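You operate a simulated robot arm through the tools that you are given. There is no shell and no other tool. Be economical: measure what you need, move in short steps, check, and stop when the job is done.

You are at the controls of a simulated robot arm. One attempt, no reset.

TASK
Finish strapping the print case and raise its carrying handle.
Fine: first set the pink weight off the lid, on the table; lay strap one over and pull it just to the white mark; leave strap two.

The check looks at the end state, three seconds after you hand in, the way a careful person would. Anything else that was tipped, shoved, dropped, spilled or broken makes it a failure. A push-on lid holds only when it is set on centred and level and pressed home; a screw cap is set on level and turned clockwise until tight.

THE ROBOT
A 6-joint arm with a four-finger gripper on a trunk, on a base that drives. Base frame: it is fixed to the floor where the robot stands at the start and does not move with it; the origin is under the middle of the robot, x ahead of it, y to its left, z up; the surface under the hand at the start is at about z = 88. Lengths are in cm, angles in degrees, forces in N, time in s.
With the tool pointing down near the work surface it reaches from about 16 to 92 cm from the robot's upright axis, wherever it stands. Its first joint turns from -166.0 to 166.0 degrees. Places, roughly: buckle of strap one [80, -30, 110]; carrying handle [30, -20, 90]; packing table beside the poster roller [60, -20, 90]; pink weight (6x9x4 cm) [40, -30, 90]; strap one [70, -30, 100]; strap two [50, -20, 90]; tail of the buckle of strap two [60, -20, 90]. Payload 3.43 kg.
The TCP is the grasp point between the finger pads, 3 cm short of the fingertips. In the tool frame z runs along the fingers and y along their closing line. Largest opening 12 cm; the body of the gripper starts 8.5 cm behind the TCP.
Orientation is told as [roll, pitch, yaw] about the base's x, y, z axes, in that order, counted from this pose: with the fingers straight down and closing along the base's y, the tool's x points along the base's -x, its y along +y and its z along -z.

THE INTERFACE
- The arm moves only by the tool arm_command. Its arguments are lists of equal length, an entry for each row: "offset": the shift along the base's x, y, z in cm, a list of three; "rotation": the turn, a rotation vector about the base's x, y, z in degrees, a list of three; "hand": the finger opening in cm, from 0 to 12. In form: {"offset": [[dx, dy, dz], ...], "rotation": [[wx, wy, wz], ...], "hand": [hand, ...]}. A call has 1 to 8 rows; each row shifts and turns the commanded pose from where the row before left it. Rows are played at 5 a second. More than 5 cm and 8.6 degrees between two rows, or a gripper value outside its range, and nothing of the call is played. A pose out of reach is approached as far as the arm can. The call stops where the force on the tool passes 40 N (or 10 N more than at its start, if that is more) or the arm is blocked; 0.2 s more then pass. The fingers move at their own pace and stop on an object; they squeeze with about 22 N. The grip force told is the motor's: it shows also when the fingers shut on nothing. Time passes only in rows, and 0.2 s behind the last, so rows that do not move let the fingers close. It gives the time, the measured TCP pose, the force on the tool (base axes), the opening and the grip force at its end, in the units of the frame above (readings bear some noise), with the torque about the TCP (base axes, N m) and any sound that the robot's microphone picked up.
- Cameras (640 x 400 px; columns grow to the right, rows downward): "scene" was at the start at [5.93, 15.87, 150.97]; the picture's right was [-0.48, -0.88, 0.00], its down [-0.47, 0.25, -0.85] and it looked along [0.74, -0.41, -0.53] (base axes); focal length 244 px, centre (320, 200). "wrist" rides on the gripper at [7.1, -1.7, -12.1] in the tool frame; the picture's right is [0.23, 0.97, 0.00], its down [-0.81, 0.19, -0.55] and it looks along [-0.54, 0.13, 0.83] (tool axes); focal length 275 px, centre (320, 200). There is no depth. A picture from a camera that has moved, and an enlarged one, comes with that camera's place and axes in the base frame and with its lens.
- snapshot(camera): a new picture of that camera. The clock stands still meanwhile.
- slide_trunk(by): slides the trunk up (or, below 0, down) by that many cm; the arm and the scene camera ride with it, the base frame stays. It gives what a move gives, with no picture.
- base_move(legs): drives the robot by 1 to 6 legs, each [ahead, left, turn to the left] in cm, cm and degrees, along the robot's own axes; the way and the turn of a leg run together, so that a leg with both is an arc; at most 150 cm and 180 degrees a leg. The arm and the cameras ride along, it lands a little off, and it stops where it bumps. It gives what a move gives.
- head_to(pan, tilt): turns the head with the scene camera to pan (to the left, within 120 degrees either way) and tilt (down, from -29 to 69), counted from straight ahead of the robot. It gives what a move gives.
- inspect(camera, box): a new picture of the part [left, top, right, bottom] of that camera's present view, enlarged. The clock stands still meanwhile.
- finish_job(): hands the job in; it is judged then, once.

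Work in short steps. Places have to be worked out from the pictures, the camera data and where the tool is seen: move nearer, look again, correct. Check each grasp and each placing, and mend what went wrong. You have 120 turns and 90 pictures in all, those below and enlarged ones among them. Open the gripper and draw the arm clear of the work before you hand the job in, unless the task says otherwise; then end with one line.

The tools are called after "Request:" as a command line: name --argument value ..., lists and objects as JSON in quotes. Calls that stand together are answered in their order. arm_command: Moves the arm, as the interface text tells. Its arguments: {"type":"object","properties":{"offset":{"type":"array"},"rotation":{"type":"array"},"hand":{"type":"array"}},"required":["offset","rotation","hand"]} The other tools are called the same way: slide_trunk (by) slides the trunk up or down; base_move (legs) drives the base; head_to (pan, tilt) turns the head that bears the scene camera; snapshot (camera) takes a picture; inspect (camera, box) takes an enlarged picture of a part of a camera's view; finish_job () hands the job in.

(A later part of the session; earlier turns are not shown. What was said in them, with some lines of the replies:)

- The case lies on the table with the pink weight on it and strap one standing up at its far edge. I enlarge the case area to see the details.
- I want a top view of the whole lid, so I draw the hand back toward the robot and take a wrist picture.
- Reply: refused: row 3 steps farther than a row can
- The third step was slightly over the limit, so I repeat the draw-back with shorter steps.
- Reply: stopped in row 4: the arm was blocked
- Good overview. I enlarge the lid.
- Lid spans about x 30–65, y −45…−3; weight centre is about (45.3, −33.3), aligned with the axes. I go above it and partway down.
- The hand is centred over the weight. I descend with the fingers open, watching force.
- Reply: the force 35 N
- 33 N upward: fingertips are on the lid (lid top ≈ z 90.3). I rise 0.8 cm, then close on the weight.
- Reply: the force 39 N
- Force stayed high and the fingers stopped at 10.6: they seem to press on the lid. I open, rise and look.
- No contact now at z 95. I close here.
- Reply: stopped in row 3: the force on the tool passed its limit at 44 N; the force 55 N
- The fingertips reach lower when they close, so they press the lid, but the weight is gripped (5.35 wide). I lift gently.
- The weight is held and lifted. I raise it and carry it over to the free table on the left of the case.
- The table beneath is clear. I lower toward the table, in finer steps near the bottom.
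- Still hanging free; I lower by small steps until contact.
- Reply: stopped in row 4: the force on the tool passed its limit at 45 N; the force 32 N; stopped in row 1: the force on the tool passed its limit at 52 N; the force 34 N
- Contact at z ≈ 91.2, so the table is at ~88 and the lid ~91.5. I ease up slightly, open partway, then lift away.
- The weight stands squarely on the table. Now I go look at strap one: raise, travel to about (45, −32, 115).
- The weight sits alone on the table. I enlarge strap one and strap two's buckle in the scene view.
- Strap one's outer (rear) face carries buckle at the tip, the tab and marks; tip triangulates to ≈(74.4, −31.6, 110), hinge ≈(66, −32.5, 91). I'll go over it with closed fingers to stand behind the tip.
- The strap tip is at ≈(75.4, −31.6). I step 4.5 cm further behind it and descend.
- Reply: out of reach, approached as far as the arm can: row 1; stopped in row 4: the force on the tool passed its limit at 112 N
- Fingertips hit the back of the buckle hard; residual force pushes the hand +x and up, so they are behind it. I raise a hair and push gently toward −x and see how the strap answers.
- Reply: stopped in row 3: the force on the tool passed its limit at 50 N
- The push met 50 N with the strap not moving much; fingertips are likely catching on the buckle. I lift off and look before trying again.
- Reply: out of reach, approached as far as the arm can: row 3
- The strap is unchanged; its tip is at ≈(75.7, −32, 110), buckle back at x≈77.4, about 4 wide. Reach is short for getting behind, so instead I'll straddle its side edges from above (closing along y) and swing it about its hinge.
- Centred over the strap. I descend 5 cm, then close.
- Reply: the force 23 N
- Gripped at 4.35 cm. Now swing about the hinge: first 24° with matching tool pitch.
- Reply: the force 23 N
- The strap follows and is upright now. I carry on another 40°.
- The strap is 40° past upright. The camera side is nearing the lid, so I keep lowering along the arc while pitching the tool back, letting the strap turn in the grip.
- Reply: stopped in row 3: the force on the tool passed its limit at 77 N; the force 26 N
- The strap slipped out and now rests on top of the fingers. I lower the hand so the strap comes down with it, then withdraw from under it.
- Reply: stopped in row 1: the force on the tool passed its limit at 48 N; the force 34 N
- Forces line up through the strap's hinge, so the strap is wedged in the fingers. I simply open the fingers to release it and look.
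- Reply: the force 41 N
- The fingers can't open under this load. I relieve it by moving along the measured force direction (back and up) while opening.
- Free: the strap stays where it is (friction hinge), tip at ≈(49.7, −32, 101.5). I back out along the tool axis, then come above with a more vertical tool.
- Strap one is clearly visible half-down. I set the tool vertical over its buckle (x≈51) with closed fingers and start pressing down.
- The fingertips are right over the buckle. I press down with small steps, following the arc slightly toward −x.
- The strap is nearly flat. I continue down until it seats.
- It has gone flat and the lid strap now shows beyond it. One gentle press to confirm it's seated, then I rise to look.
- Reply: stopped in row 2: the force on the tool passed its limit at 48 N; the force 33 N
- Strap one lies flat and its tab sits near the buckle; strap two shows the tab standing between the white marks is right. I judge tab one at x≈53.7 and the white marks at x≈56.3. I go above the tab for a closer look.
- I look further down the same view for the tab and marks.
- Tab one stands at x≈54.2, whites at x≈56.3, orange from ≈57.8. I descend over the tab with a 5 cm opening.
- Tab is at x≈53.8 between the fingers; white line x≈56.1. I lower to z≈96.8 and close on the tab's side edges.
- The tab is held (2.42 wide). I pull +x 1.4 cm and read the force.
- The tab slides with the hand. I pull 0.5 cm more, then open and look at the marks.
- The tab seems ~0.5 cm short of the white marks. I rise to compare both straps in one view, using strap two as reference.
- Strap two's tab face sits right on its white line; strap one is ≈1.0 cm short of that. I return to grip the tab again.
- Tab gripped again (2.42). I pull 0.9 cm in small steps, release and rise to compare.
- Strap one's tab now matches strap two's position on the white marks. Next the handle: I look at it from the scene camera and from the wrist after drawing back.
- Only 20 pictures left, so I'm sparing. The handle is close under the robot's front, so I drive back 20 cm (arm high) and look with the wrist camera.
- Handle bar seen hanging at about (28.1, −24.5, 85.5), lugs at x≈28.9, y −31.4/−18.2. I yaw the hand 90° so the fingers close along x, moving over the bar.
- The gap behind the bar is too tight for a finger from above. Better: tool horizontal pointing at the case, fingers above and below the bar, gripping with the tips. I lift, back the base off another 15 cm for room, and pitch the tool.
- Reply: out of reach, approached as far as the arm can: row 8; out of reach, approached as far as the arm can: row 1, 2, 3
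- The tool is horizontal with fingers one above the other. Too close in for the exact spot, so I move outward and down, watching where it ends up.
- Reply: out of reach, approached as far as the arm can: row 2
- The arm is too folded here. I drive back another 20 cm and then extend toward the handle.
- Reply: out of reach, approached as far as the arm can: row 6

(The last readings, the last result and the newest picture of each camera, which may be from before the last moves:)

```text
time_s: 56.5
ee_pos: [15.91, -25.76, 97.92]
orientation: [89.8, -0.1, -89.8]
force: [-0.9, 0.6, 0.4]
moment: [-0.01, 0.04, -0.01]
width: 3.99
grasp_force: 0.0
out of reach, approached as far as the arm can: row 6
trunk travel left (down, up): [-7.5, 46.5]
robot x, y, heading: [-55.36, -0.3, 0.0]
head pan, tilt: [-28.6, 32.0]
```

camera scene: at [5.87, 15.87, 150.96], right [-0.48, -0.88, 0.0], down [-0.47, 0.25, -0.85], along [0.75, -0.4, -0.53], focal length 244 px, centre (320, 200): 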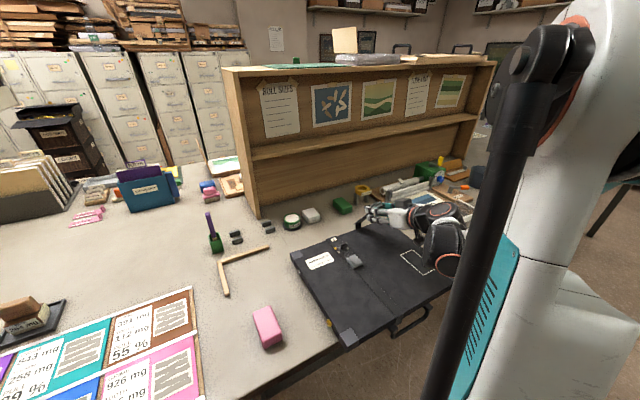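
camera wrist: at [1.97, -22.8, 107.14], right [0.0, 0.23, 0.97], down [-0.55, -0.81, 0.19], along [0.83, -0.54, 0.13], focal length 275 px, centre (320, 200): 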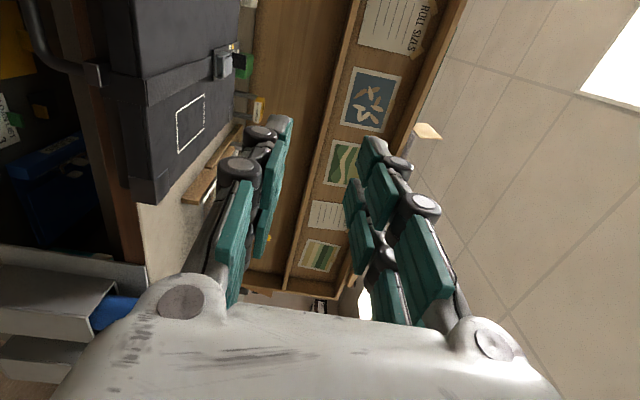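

Now at (15.9, −25.8, 97.9), limited in height. I slide the trunk down 7.4 cm to bring the hand to the handle's level.

Request:
slide_trunk --by -7.4

Request:
arm_command --offset '[[2, 0, -1], [2, 0.5, -2]]' --rotation '[[0, 0, 0], [0, 0, 0]]' --hand '[4, 4]'

Request:
snapshot --camera "wrist"

```text
time_s: 57.6
ee_pos: [15.94, -25.84, 90.7]
orientation: [89.8, -0.1, -89.8]
force: [0.0, 0.4, -0.3]
moment: [0.01, -0.02, 0.03]
width: 4.0
grasp_force: 0.0
trunk travel left (down, up): [-0.1, 53.9]
robot x, y, heading: [-55.09, -0.02, 0.2]
head pan, tilt: [-28.6, 32.0]
```

```text
time_s: 58.2
ee_pos: [19.58, -25.37, 87.55]
orientation: [89.8, -0.2, -89.8]
force: [-0.3, 0.7, 0.8]
moment: [-0.01, 0.05, 0.0]
width: 4.01
grasp_force: 0.0
trunk travel left (down, up): [-0.1, 53.9]
robot x, y, heading: [-55.02, -0.04, 0.0]
head pan, tilt: [-28.6, 32.0]
```

```text
16 pictures are left
camera wrist: at [7.61, -18.35, 85.88], right [0.0, 0.23, 0.97], down [-0.55, -0.81, 0.2], along [0.84, -0.53, 0.12], focal length 275 px, centre (320, 200)
```

wrist: 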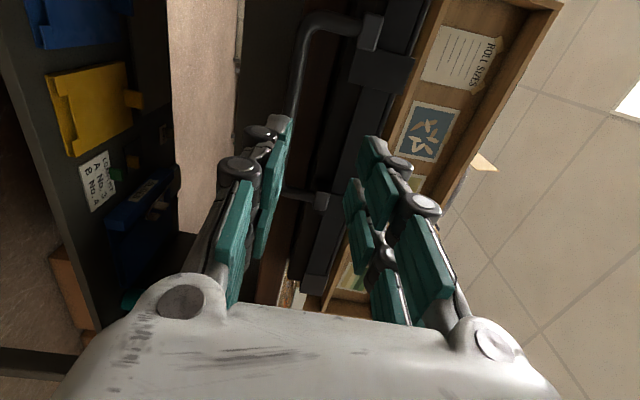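

Clear side view: the handle hangs straight down; bar at ≈(28.3, −25, 84.8), pivot ≈(29, 89.1), radius ≈4.3. I lower to bar height, then advance with a 3.4 cm opening.

Request:
arm_command --offset '[[0, 0.3, -1.4], [0, 0.3, -1.3], [2.5, 0, 0], [1.5, 0, 0]]' --rotation '[[0, 0, 0], [0, 0, 0], [0, 0, 0], [0, 0, 0]]' --hand '[3.4, 3.4, 3.4, 3.4]'

Request:
snapshot --camera "wrist"

```text
time_s: 59.2
ee_pos: [24.58, -25.26, 85.41]
orientation: [89.7, -0.1, -89.8]
force: [0.5, -0.1, 0.3]
moment: [0.01, 0.0, -0.02]
width: 3.38
grasp_force: 0.0
out of reach, approached as far as the arm can: row 2
trunk travel left (down, up): [-0.1, 53.9]
robot x, y, heading: [-54.95, -0.08, -0.2]
head pan, tilt: [-28.6, 32.0]
```

```text
15 pictures are left
camera wrist: at [12.49, -18.24, 83.7], right [0.0, 0.23, 0.97], down [-0.55, -0.81, 0.2], along [0.84, -0.53, 0.12], focal length 275 px, centre (320, 200)
```

wrist: 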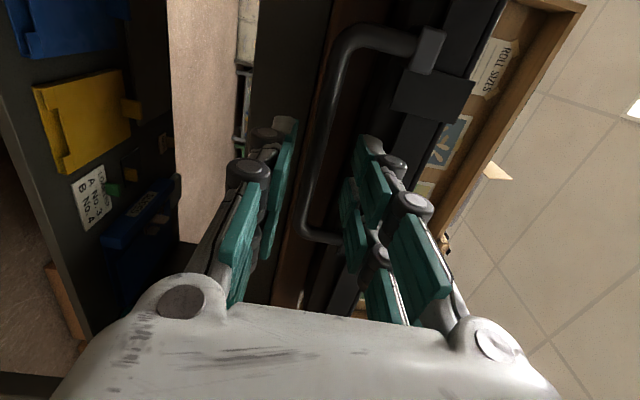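

The bar lies between the fingers. I advance 1.8 cm and close on it.

Request:
arm_command --offset '[[1, 0, 0], [0.8, 0, -0.2], [0, 0, 0], [0, 0, 0]]' --rotation '[[0, 0, 0], [0, 0, 0], [0, 0, 0], [0, 0, 0]]' --hand '[3.2, 3, 0.5, 0.5]'

Request:
snapshot --camera "wrist"

```text
time_s: 60.2
ee_pos: [26.4, -25.15, 85.17]
orientation: [89.7, -0.1, -89.8]
force: [-0.7, 0.6, 0.6]
moment: [0.72, 0.1, -0.25]
width: 1.04
grasp_force: 22.3
trunk travel left (down, up): [-0.1, 53.9]
robot x, y, heading: [-55.14, 0.11, 0.3]
head pan, tilt: [-28.6, 32.0]
```

```text
14 pictures are left
camera wrist: at [14.36, -18.17, 83.43], right [0.0, 0.23, 0.97], down [-0.55, -0.81, 0.2], along [0.84, -0.53, 0.12], focal length 275 px, centre (320, 200)
```

wrist: 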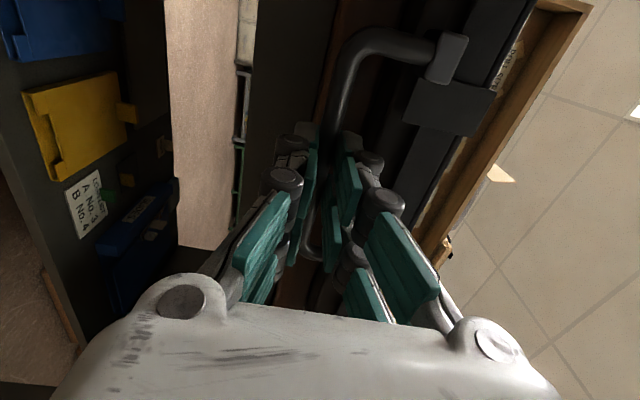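

The bar is gripped (1.04 cm). I swing it out and up along its arc, first to horizontal.

Request:
arm_command --offset '[[-1.32, 0, 0.49], [-1.13, 0, 0.95], [-0.73, 0, 1.28], [-0.26, 0, 1.45]]' --rotation '[[0, 0, 0], [0, 0, 0], [0, 0, 0], [0, 0, 0]]' --hand '[0.5, 0.5, 0.5, 0.5]'

Request:
snapshot --camera "wrist"

```text
time_s: 61.2
ee_pos: [23.02, -25.2, 89.42]
orientation: [89.6, -0.1, -89.9]
force: [2.4, -6.0, -1.3]
moment: [0.09, 0.02, -0.54]
width: 1.03
grasp_force: 21.9
trunk travel left (down, up): [-0.1, 53.9]
robot x, y, heading: [-55.34, -0.14, -0.0]
head pan, tilt: [-28.6, 32.0]
```

```text
13 pictures are left
camera wrist: at [11.02, -18.22, 87.77], right [0.0, 0.23, 0.97], down [-0.55, -0.81, 0.2], along [0.83, -0.54, 0.12], focal length 275 px, centre (320, 200)
```

wrist: 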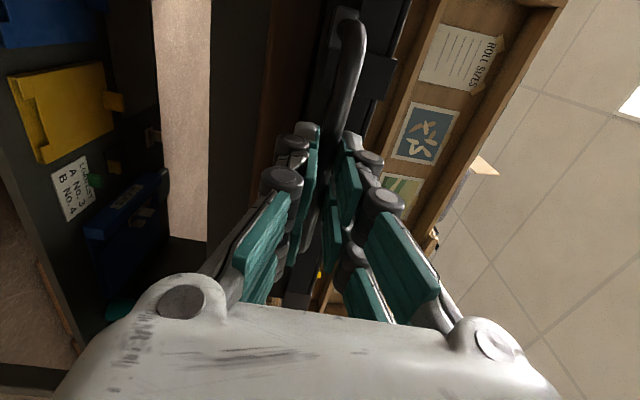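

It follows easily; the handle is now horizontal. I keep going up and over toward upright, watching for its stop.

Request:
arm_command --offset '[[0.26, 0, 1.45], [0.73, 0, 1.28], [1.13, 0, 0.95]]' --rotation '[[0, 0, 0], [0, 0, 0], [0, 0, 0]]' --hand '[0.5, 0.5, 0.5]'

Request:
snapshot --camera "wrist"

```text
time_s: 62.0
ee_pos: [25.19, -25.17, 93.03]
orientation: [89.7, -0.2, -89.6]
force: [-3.8, 0.6, -14.0]
moment: [-0.04, 0.3, 0.28]
width: 1.03
grasp_force: 21.7
trunk travel left (down, up): [-0.1, 53.9]
robot x, y, heading: [-55.26, -0.01, -0.1]
head pan, tilt: [-28.6, 32.0]
```

```text
12 pictures are left
camera wrist: at [13.21, -18.12, 91.37], right [0.0, 0.23, 0.97], down [-0.55, -0.81, 0.2], along [0.84, -0.53, 0.12], focal length 275 px, centre (320, 200)
```

wrist: 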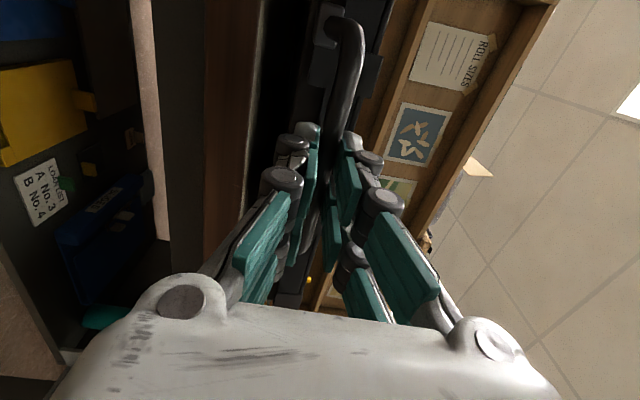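

A 14 N downward pull indicates I'm at full radius; I continue over toward upright mostly in +x.

Request:
arm_command --offset '[[0.6, 0, 0], [0.5, 0, 0.1], [0.5, 0, 0]]' --rotation '[[0, 0, 0], [0, 0, 0], [0, 0, 0]]' --hand '[0.5, 0.5, 0.5]'

Request:
snapshot --camera "wrist"

```text
time_s: 62.8
ee_pos: [26.79, -25.13, 93.24]
orientation: [89.8, -0.1, -89.9]
force: [-6.9, -0.4, -13.5]
moment: [-0.07, 0.19, -0.43]
width: 1.0
grasp_force: 22.0
trunk travel left (down, up): [-0.1, 53.9]
robot x, y, heading: [-55.2, -0.01, 0.3]
head pan, tilt: [-28.6, 32.0]
```

```text
11 pictures are left
camera wrist: at [14.74, -18.13, 91.49], right [0.0, 0.23, 0.97], down [-0.55, -0.81, 0.2], along [0.84, -0.54, 0.12], focal length 275 px, centre (320, 200)
```

wrist: 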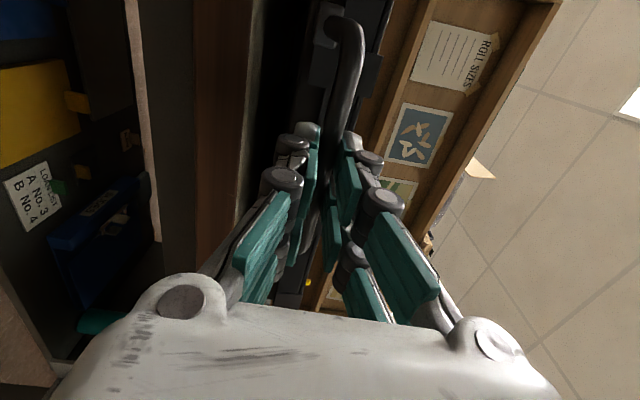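

The lug seems to have moved along with the hand in the last two views, which suggests the handle hit its stop and I'm tilting the case. I check with the scene camera before anything else.

Request:
inspect --camera "scene" --box '[200, 100, 440, 250]'

```text
2.67 times, centred on (320, 175) of scene
camera zoom: at [-49.13, 15.69, 143.57], right [-0.48, -0.88, 0.0], down [-0.47, 0.25, -0.85], along [0.75, -0.4, -0.53], focal length 650 px, centre (320, 267)
```

zoom: 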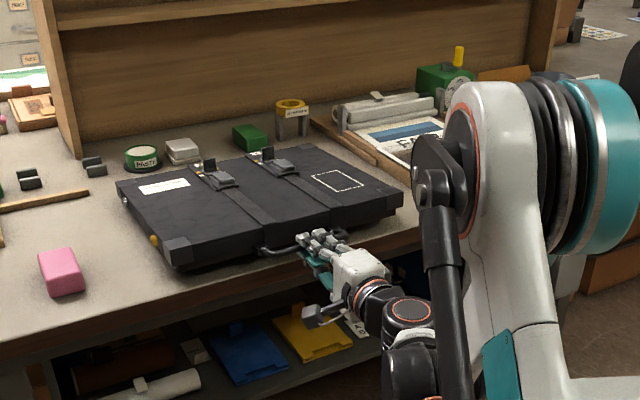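

Confirmed: the case's near side is being lifted by the handle at its stop. I reverse exactly the last motions to set it back down gently.

Request:
arm_command --offset '[[-0.5, 0, 0], [-0.5, 0, -0.1], [-0.6, 0, 0], [-1.13, 0, -0.95], [-0.73, 0, -1.28], [-0.2, 0, -0.9]]' --rotation '[[0, 0, 0], [0, 0, 0], [0, 0, 0], [0, 0, 0], [0, 0, 0], [0, 0, 0]]' --hand '[0.5, 0.5, 0.5, 0.5, 0.5, 0.5]'

Request:
inspect --camera "scene" --box '[220, 130, 380, 230]'

```text
time_s: 64.2
ee_pos: [23.19, -25.16, 89.78]
orientation: [89.6, -0.1, -89.8]
force: [15.2, 0.3, -1.6]
moment: [0.04, -0.02, -0.18]
width: 1.04
grasp_force: 22.6
trunk travel left (down, up): [-0.1, 53.9]
robot x, y, heading: [-55.04, -0.11, 0.0]
head pan, tilt: [-28.6, 32.0]
```

```text
4.00 times, centred on (300, 180) of scene
camera zoom: at [-49.05, 15.73, 143.59], right [-0.48, -0.88, 0.0], down [-0.47, 0.25, -0.85], along [0.74, -0.4, -0.53], focal length 975 px, centre (400, 280)
```

zoom: 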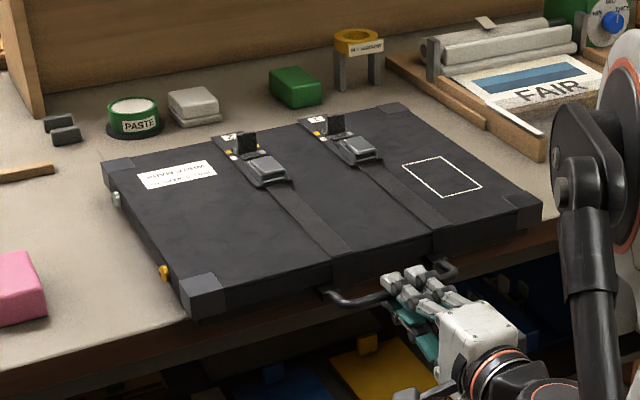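

The case lies flat in its place again. The handle's stop is a bit above horizontal, so I raise it just until it lightly reaches the stop.

Request:
arm_command --offset '[[0.3, 0, 0.2], [0.1, 0, 0.3]]' --rotation '[[0, 0, 0], [0, 0, 0]]' --hand '[0.5, 0.5]'

Request:
arm_command --offset '[[0.1, 0, 0.3], [0, 0, 0]]' --rotation '[[0, 0, 0], [0, 0, 0]]' --hand '[0.5, 0.5]'

```text
time_s: 64.8
ee_pos: [23.44, -25.2, 90.3]
orientation: [89.7, -0.1, -89.8]
force: [-9.9, -0.2, -14.9]
moment: [0.07, 0.28, 0.08]
width: 1.05
grasp_force: 22.1
trunk travel left (down, up): [-0.1, 53.9]
robot x, y, heading: [-54.92, -0.08, 0.1]
head pan, tilt: [-28.6, 32.0]
```

```text
time_s: 65.4
ee_pos: [23.68, -25.24, 90.72]
orientation: [89.7, -0.1, -89.8]
force: [-9.1, -1.5, -14.3]
moment: [0.0, 0.22, -0.38]
width: 1.03
grasp_force: 22.4
trunk travel left (down, up): [-0.1, 53.9]
robot x, y, heading: [-55.18, -0.22, 0.0]
head pan, tilt: [-28.6, 32.0]
```

The stop engages at about z 90 (≈ horizontal, 14 N = case weight). I come back to just under it and release.

Request:
arm_command --offset '[[-0.2, 0, -0.4], [-0.13, 0, -0.4], [0, 0, 0]]' --rotation '[[0, 0, 0], [0, 0, 0], [0, 0, 0]]' --hand '[0.5, 0.5, 0.5]'

Request:
arm_command --offset '[[0, 0, 0], [0, 0, 0], [-1.5, 0, 0], [-3, 0, 0]]' --rotation '[[0, 0, 0], [0, 0, 0], [0, 0, 0], [0, 0, 0]]' --hand '[2, 3.5, 3.5, 3.5]'

Request:
snapshot --camera "wrist"

```text
time_s: 66.2
ee_pos: [23.43, -25.02, 89.83]
orientation: [89.7, -0.1, -89.8]
force: [15.8, -2.6, -1.1]
moment: [0.03, 0.02, -0.11]
width: 1.06
grasp_force: 21.6
trunk travel left (down, up): [-0.1, 53.9]
robot x, y, heading: [-55.16, -0.37, 0.3]
head pan, tilt: [-28.6, 32.0]
```

```text
time_s: 67.2
ee_pos: [18.71, -25.14, 89.97]
orientation: [89.8, 0.0, -89.8]
force: [1.1, 0.6, -1.0]
moment: [-0.02, -0.05, 0.0]
width: 3.48
grasp_force: 0.0
trunk travel left (down, up): [-0.1, 53.9]
robot x, y, heading: [-55.43, -0.52, 0.4]
head pan, tilt: [-28.6, 32.0]
```

```text
8 pictures are left
camera wrist: at [6.73, -18.18, 88.32], right [0.0, 0.23, 0.97], down [-0.55, -0.81, 0.2], along [0.84, -0.54, 0.12], focal length 275 px, centre (320, 200)
```

wrist: 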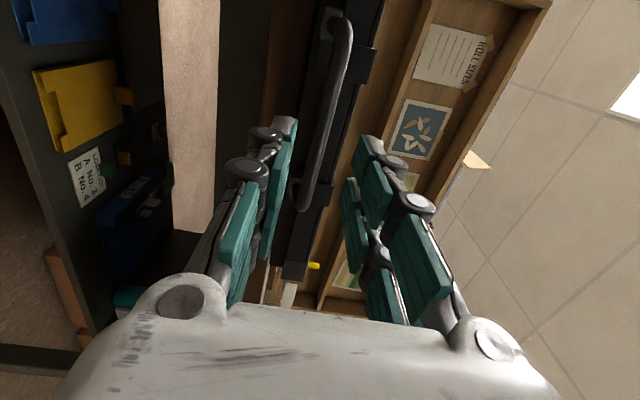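

The handle stays out by its own friction. To make sure it's fully at its stop, I nudge it up from beneath with closed fingers, limiting the force below the case's lifting weight.

Request:
arm_command --offset '[[0, 0, -1.3], [0, 0, -1.3], [2, 0, 0], [2, 0, 0]]' --rotation '[[0, 0, 0], [0, 0, 0], [0, 0, 0], [0, 0, 0]]' --hand '[0, 0, 0, 0]'

Request:
arm_command --offset '[[0, 0, 0.4], [0, 0, 0]]' --rotation '[[0, 0, 0], [0, 0, 0]]' --hand '[0, 0]'

Request:
arm_command --offset '[[0, 0, 0.4], [0, 0, 0]]' --rotation '[[0, 0, 0], [0, 0, 0]]' --hand '[0, 0]'

```text
time_s: 68.2
ee_pos: [22.69, -25.29, 87.33]
orientation: [89.8, -0.1, -89.8]
force: [1.0, -0.1, -0.1]
moment: [0.01, 0.04, 0.0]
width: 0.01
grasp_force: 21.8
trunk travel left (down, up): [-0.1, 53.9]
robot x, y, heading: [-55.3, 0.35, -0.2]
head pan, tilt: [-28.6, 32.0]
```

```text
time_s: 68.8
ee_pos: [22.68, -25.25, 87.68]
orientation: [89.7, -0.1, -89.8]
force: [0.1, -0.1, 1.4]
moment: [0.01, -0.01, -0.01]
width: 0.0
grasp_force: 22.3
trunk travel left (down, up): [-0.1, 53.9]
robot x, y, heading: [-54.77, -0.05, 0.0]
head pan, tilt: [-28.6, 32.0]
```

```text
time_s: 69.4
ee_pos: [22.69, -25.18, 88.14]
orientation: [89.7, -0.1, -89.8]
force: [-0.6, 0.4, -0.9]
moment: [-0.01, 0.02, 0.03]
width: 0.0
grasp_force: 21.9
trunk travel left (down, up): [-0.1, 53.9]
robot x, y, heading: [-55.05, -0.03, 0.1]
head pan, tilt: [-28.6, 32.0]
```

No contact yet; continuing up in small steps.

Request:
arm_command --offset '[[0, 0, 0.3], [0, 0, 0]]' --rotation '[[0, 0, 0], [0, 0, 0]]' --hand '[0, 0]'

Request:
arm_command --offset '[[0, 0, 0.25], [0, 0, 0]]' --rotation '[[0, 0, 0], [0, 0, 0]]' --hand '[0, 0]'

Request:
arm_command --offset '[[0, 0, 0.25], [0, 0, 0]]' --rotation '[[0, 0, 0], [0, 0, 0]]' --hand '[0, 0]'

```text
time_s: 70.0
ee_pos: [22.78, -25.19, 88.34]
orientation: [89.7, -0.1, -89.8]
force: [-6.2, -0.3, -14.9]
moment: [0.04, 0.25, -0.01]
width: 0.02
grasp_force: 21.9
trunk travel left (down, up): [-0.1, 53.9]
robot x, y, heading: [-55.21, -0.47, -0.1]
head pan, tilt: [-28.6, 32.0]
```

```text
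time_s: 70.6
ee_pos: [22.8, -25.19, 88.63]
orientation: [89.6, -0.1, -89.8]
force: [-2.9, 0.5, -14.5]
moment: [0.04, 0.31, 0.0]
width: 0.0
grasp_force: 22.3
trunk travel left (down, up): [-0.1, 53.9]
robot x, y, heading: [-55.05, -0.14, 0.2]
head pan, tilt: [-28.6, 32.0]
```

```text
time_s: 71.2
ee_pos: [22.69, -25.18, 88.88]
orientation: [89.7, -0.1, -89.8]
force: [0.0, -1.3, -14.7]
moment: [0.04, 0.33, 0.01]
width: 0.0
grasp_force: 22.1
trunk travel left (down, up): [-0.1, 53.9]
robot x, y, heading: [-54.98, 0.05, -0.2]
head pan, tilt: [-28.6, 32.0]
```

Contact immediately gives the constant 14.7 N that lifts the case, so the handle is already fully at its stop. I lower, withdraw, and check.

Request:
arm_command --offset '[[0, 0, -0.6], [0, 0, -0.7], [0, 0, -0.8], [-3, 0, 0], [-4.5, 0, 0], [-4.5, 0, 0]]' --rotation '[[0, 0, 0], [0, 0, 0], [0, 0, 0], [0, 0, 0], [0, 0, 0], [0, 0, 0]]' --hand '[0, 0, 0, 0, 0, 3]'

Request:
inspect --camera "scene" --box '[220, 130, 380, 230]'

```text
time_s: 72.6
ee_pos: [14.66, -27.49, 90.72]
orientation: [89.7, -0.1, -89.8]
force: [0.4, 0.2, -0.3]
moment: [0.02, -0.01, 0.0]
width: 3.0
grasp_force: 0.0
out of reach, approached as far as the arm can: row 5, 6
trunk travel left (down, up): [-0.1, 53.9]
robot x, y, heading: [-55.15, -0.21, -0.0]
head pan, tilt: [-28.6, 32.0]
```

```text
4.00 times, centred on (300, 180) of scene
camera zoom: at [-49.19, 15.76, 143.57], right [-0.48, -0.88, 0.0], down [-0.47, 0.25, -0.85], along [0.75, -0.4, -0.53], focal length 975 px, centre (400, 280)
```

zoom: 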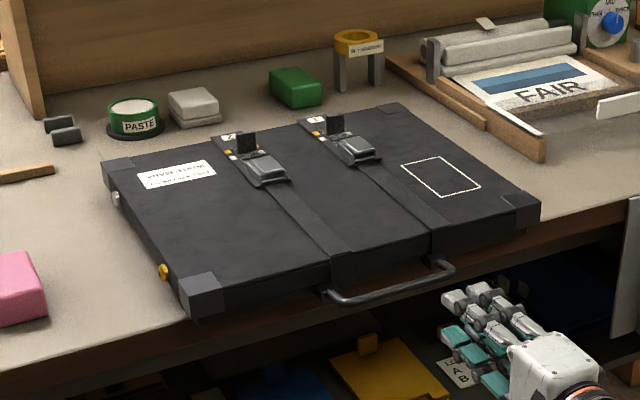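

The case is flat, handle stands out raised at its stop, the arm is clear. I check the strap tabs once more, enlarged.

Request:
inspect --camera "scene" --box '[268, 154, 324, 189]'

Request:
base_move --legs '[[-15, 0, 0]]'

Request:
snapshot --camera "scene"

```text
11.43 times, centred on (296, 172) of scene
camera zoom: at [-49.19, 15.76, 143.57], right [-0.48, -0.88, 0.0], down [-0.47, 0.25, -0.85], along [0.75, -0.4, -0.53], focal length 2785 px, centre (594, 526)
```

zoom: 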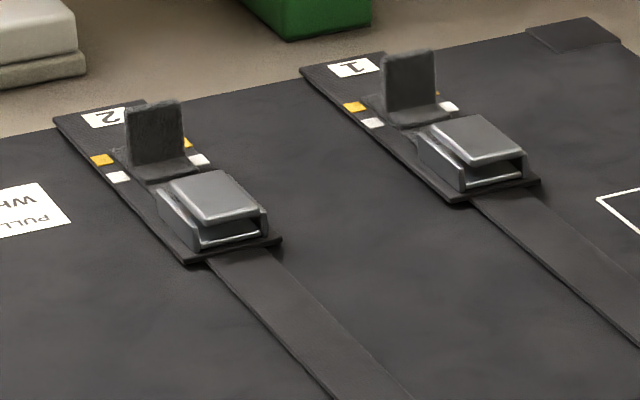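

```text
time_s: 74.0
ee_pos: [-0.15, -27.61, 90.68]
orientation: [89.7, -0.2, -89.9]
force: [0.4, 0.0, -0.2]
moment: [0.02, -0.02, -0.03]
width: 2.99
grasp_force: 0.0
trunk travel left (down, up): [-0.1, 53.9]
robot x, y, heading: [-70.4, -0.29, -0.4]
head pan, tilt: [-28.6, 32.0]
```

```text
5 pictures are left
camera scene: at [-64.05, 15.71, 143.57], right [-0.48, -0.88, 0.0], down [-0.47, 0.25, -0.85], along [0.74, -0.4, -0.53], focal length 244 px, centre (320, 200)
```

scene: 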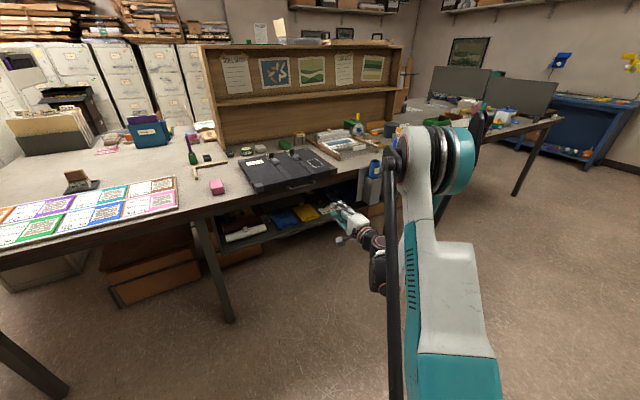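

Both tabs sit alike on the white marks, the weight is on the table, the case is flat and the handle is raised. I open the gripper fully, then hand in.

Request:
arm_command --offset '[[0, 0, 0], [0, 0, 0]]' --rotation '[[0, 0, 0], [0, 0, 0]]' --hand '[10, 12]'

Request:
finish_job

```text
time_s: 74.6
ee_pos: [-0.23, -27.58, 90.73]
orientation: [89.7, -0.1, -90.0]
force: [-0.1, 0.0, -0.6]
moment: [0.01, 0.01, -0.02]
width: 11.93
grasp_force: 0.0
trunk travel left (down, up): [-0.1, 53.9]
robot x, y, heading: [-70.3, -0.41, -0.2]
head pan, tilt: [-28.6, 32.0]
```

```text
The job is handed in.
```

The job is handed in: the pink weight is on the table, strap one is laid over and pulled to the white mark, strap two was left alone, and the handle is up at its stop, about level. While I was raising the handle the case's near side lifted briefly; I lowered it again, and the later pictures show it flat and in place.
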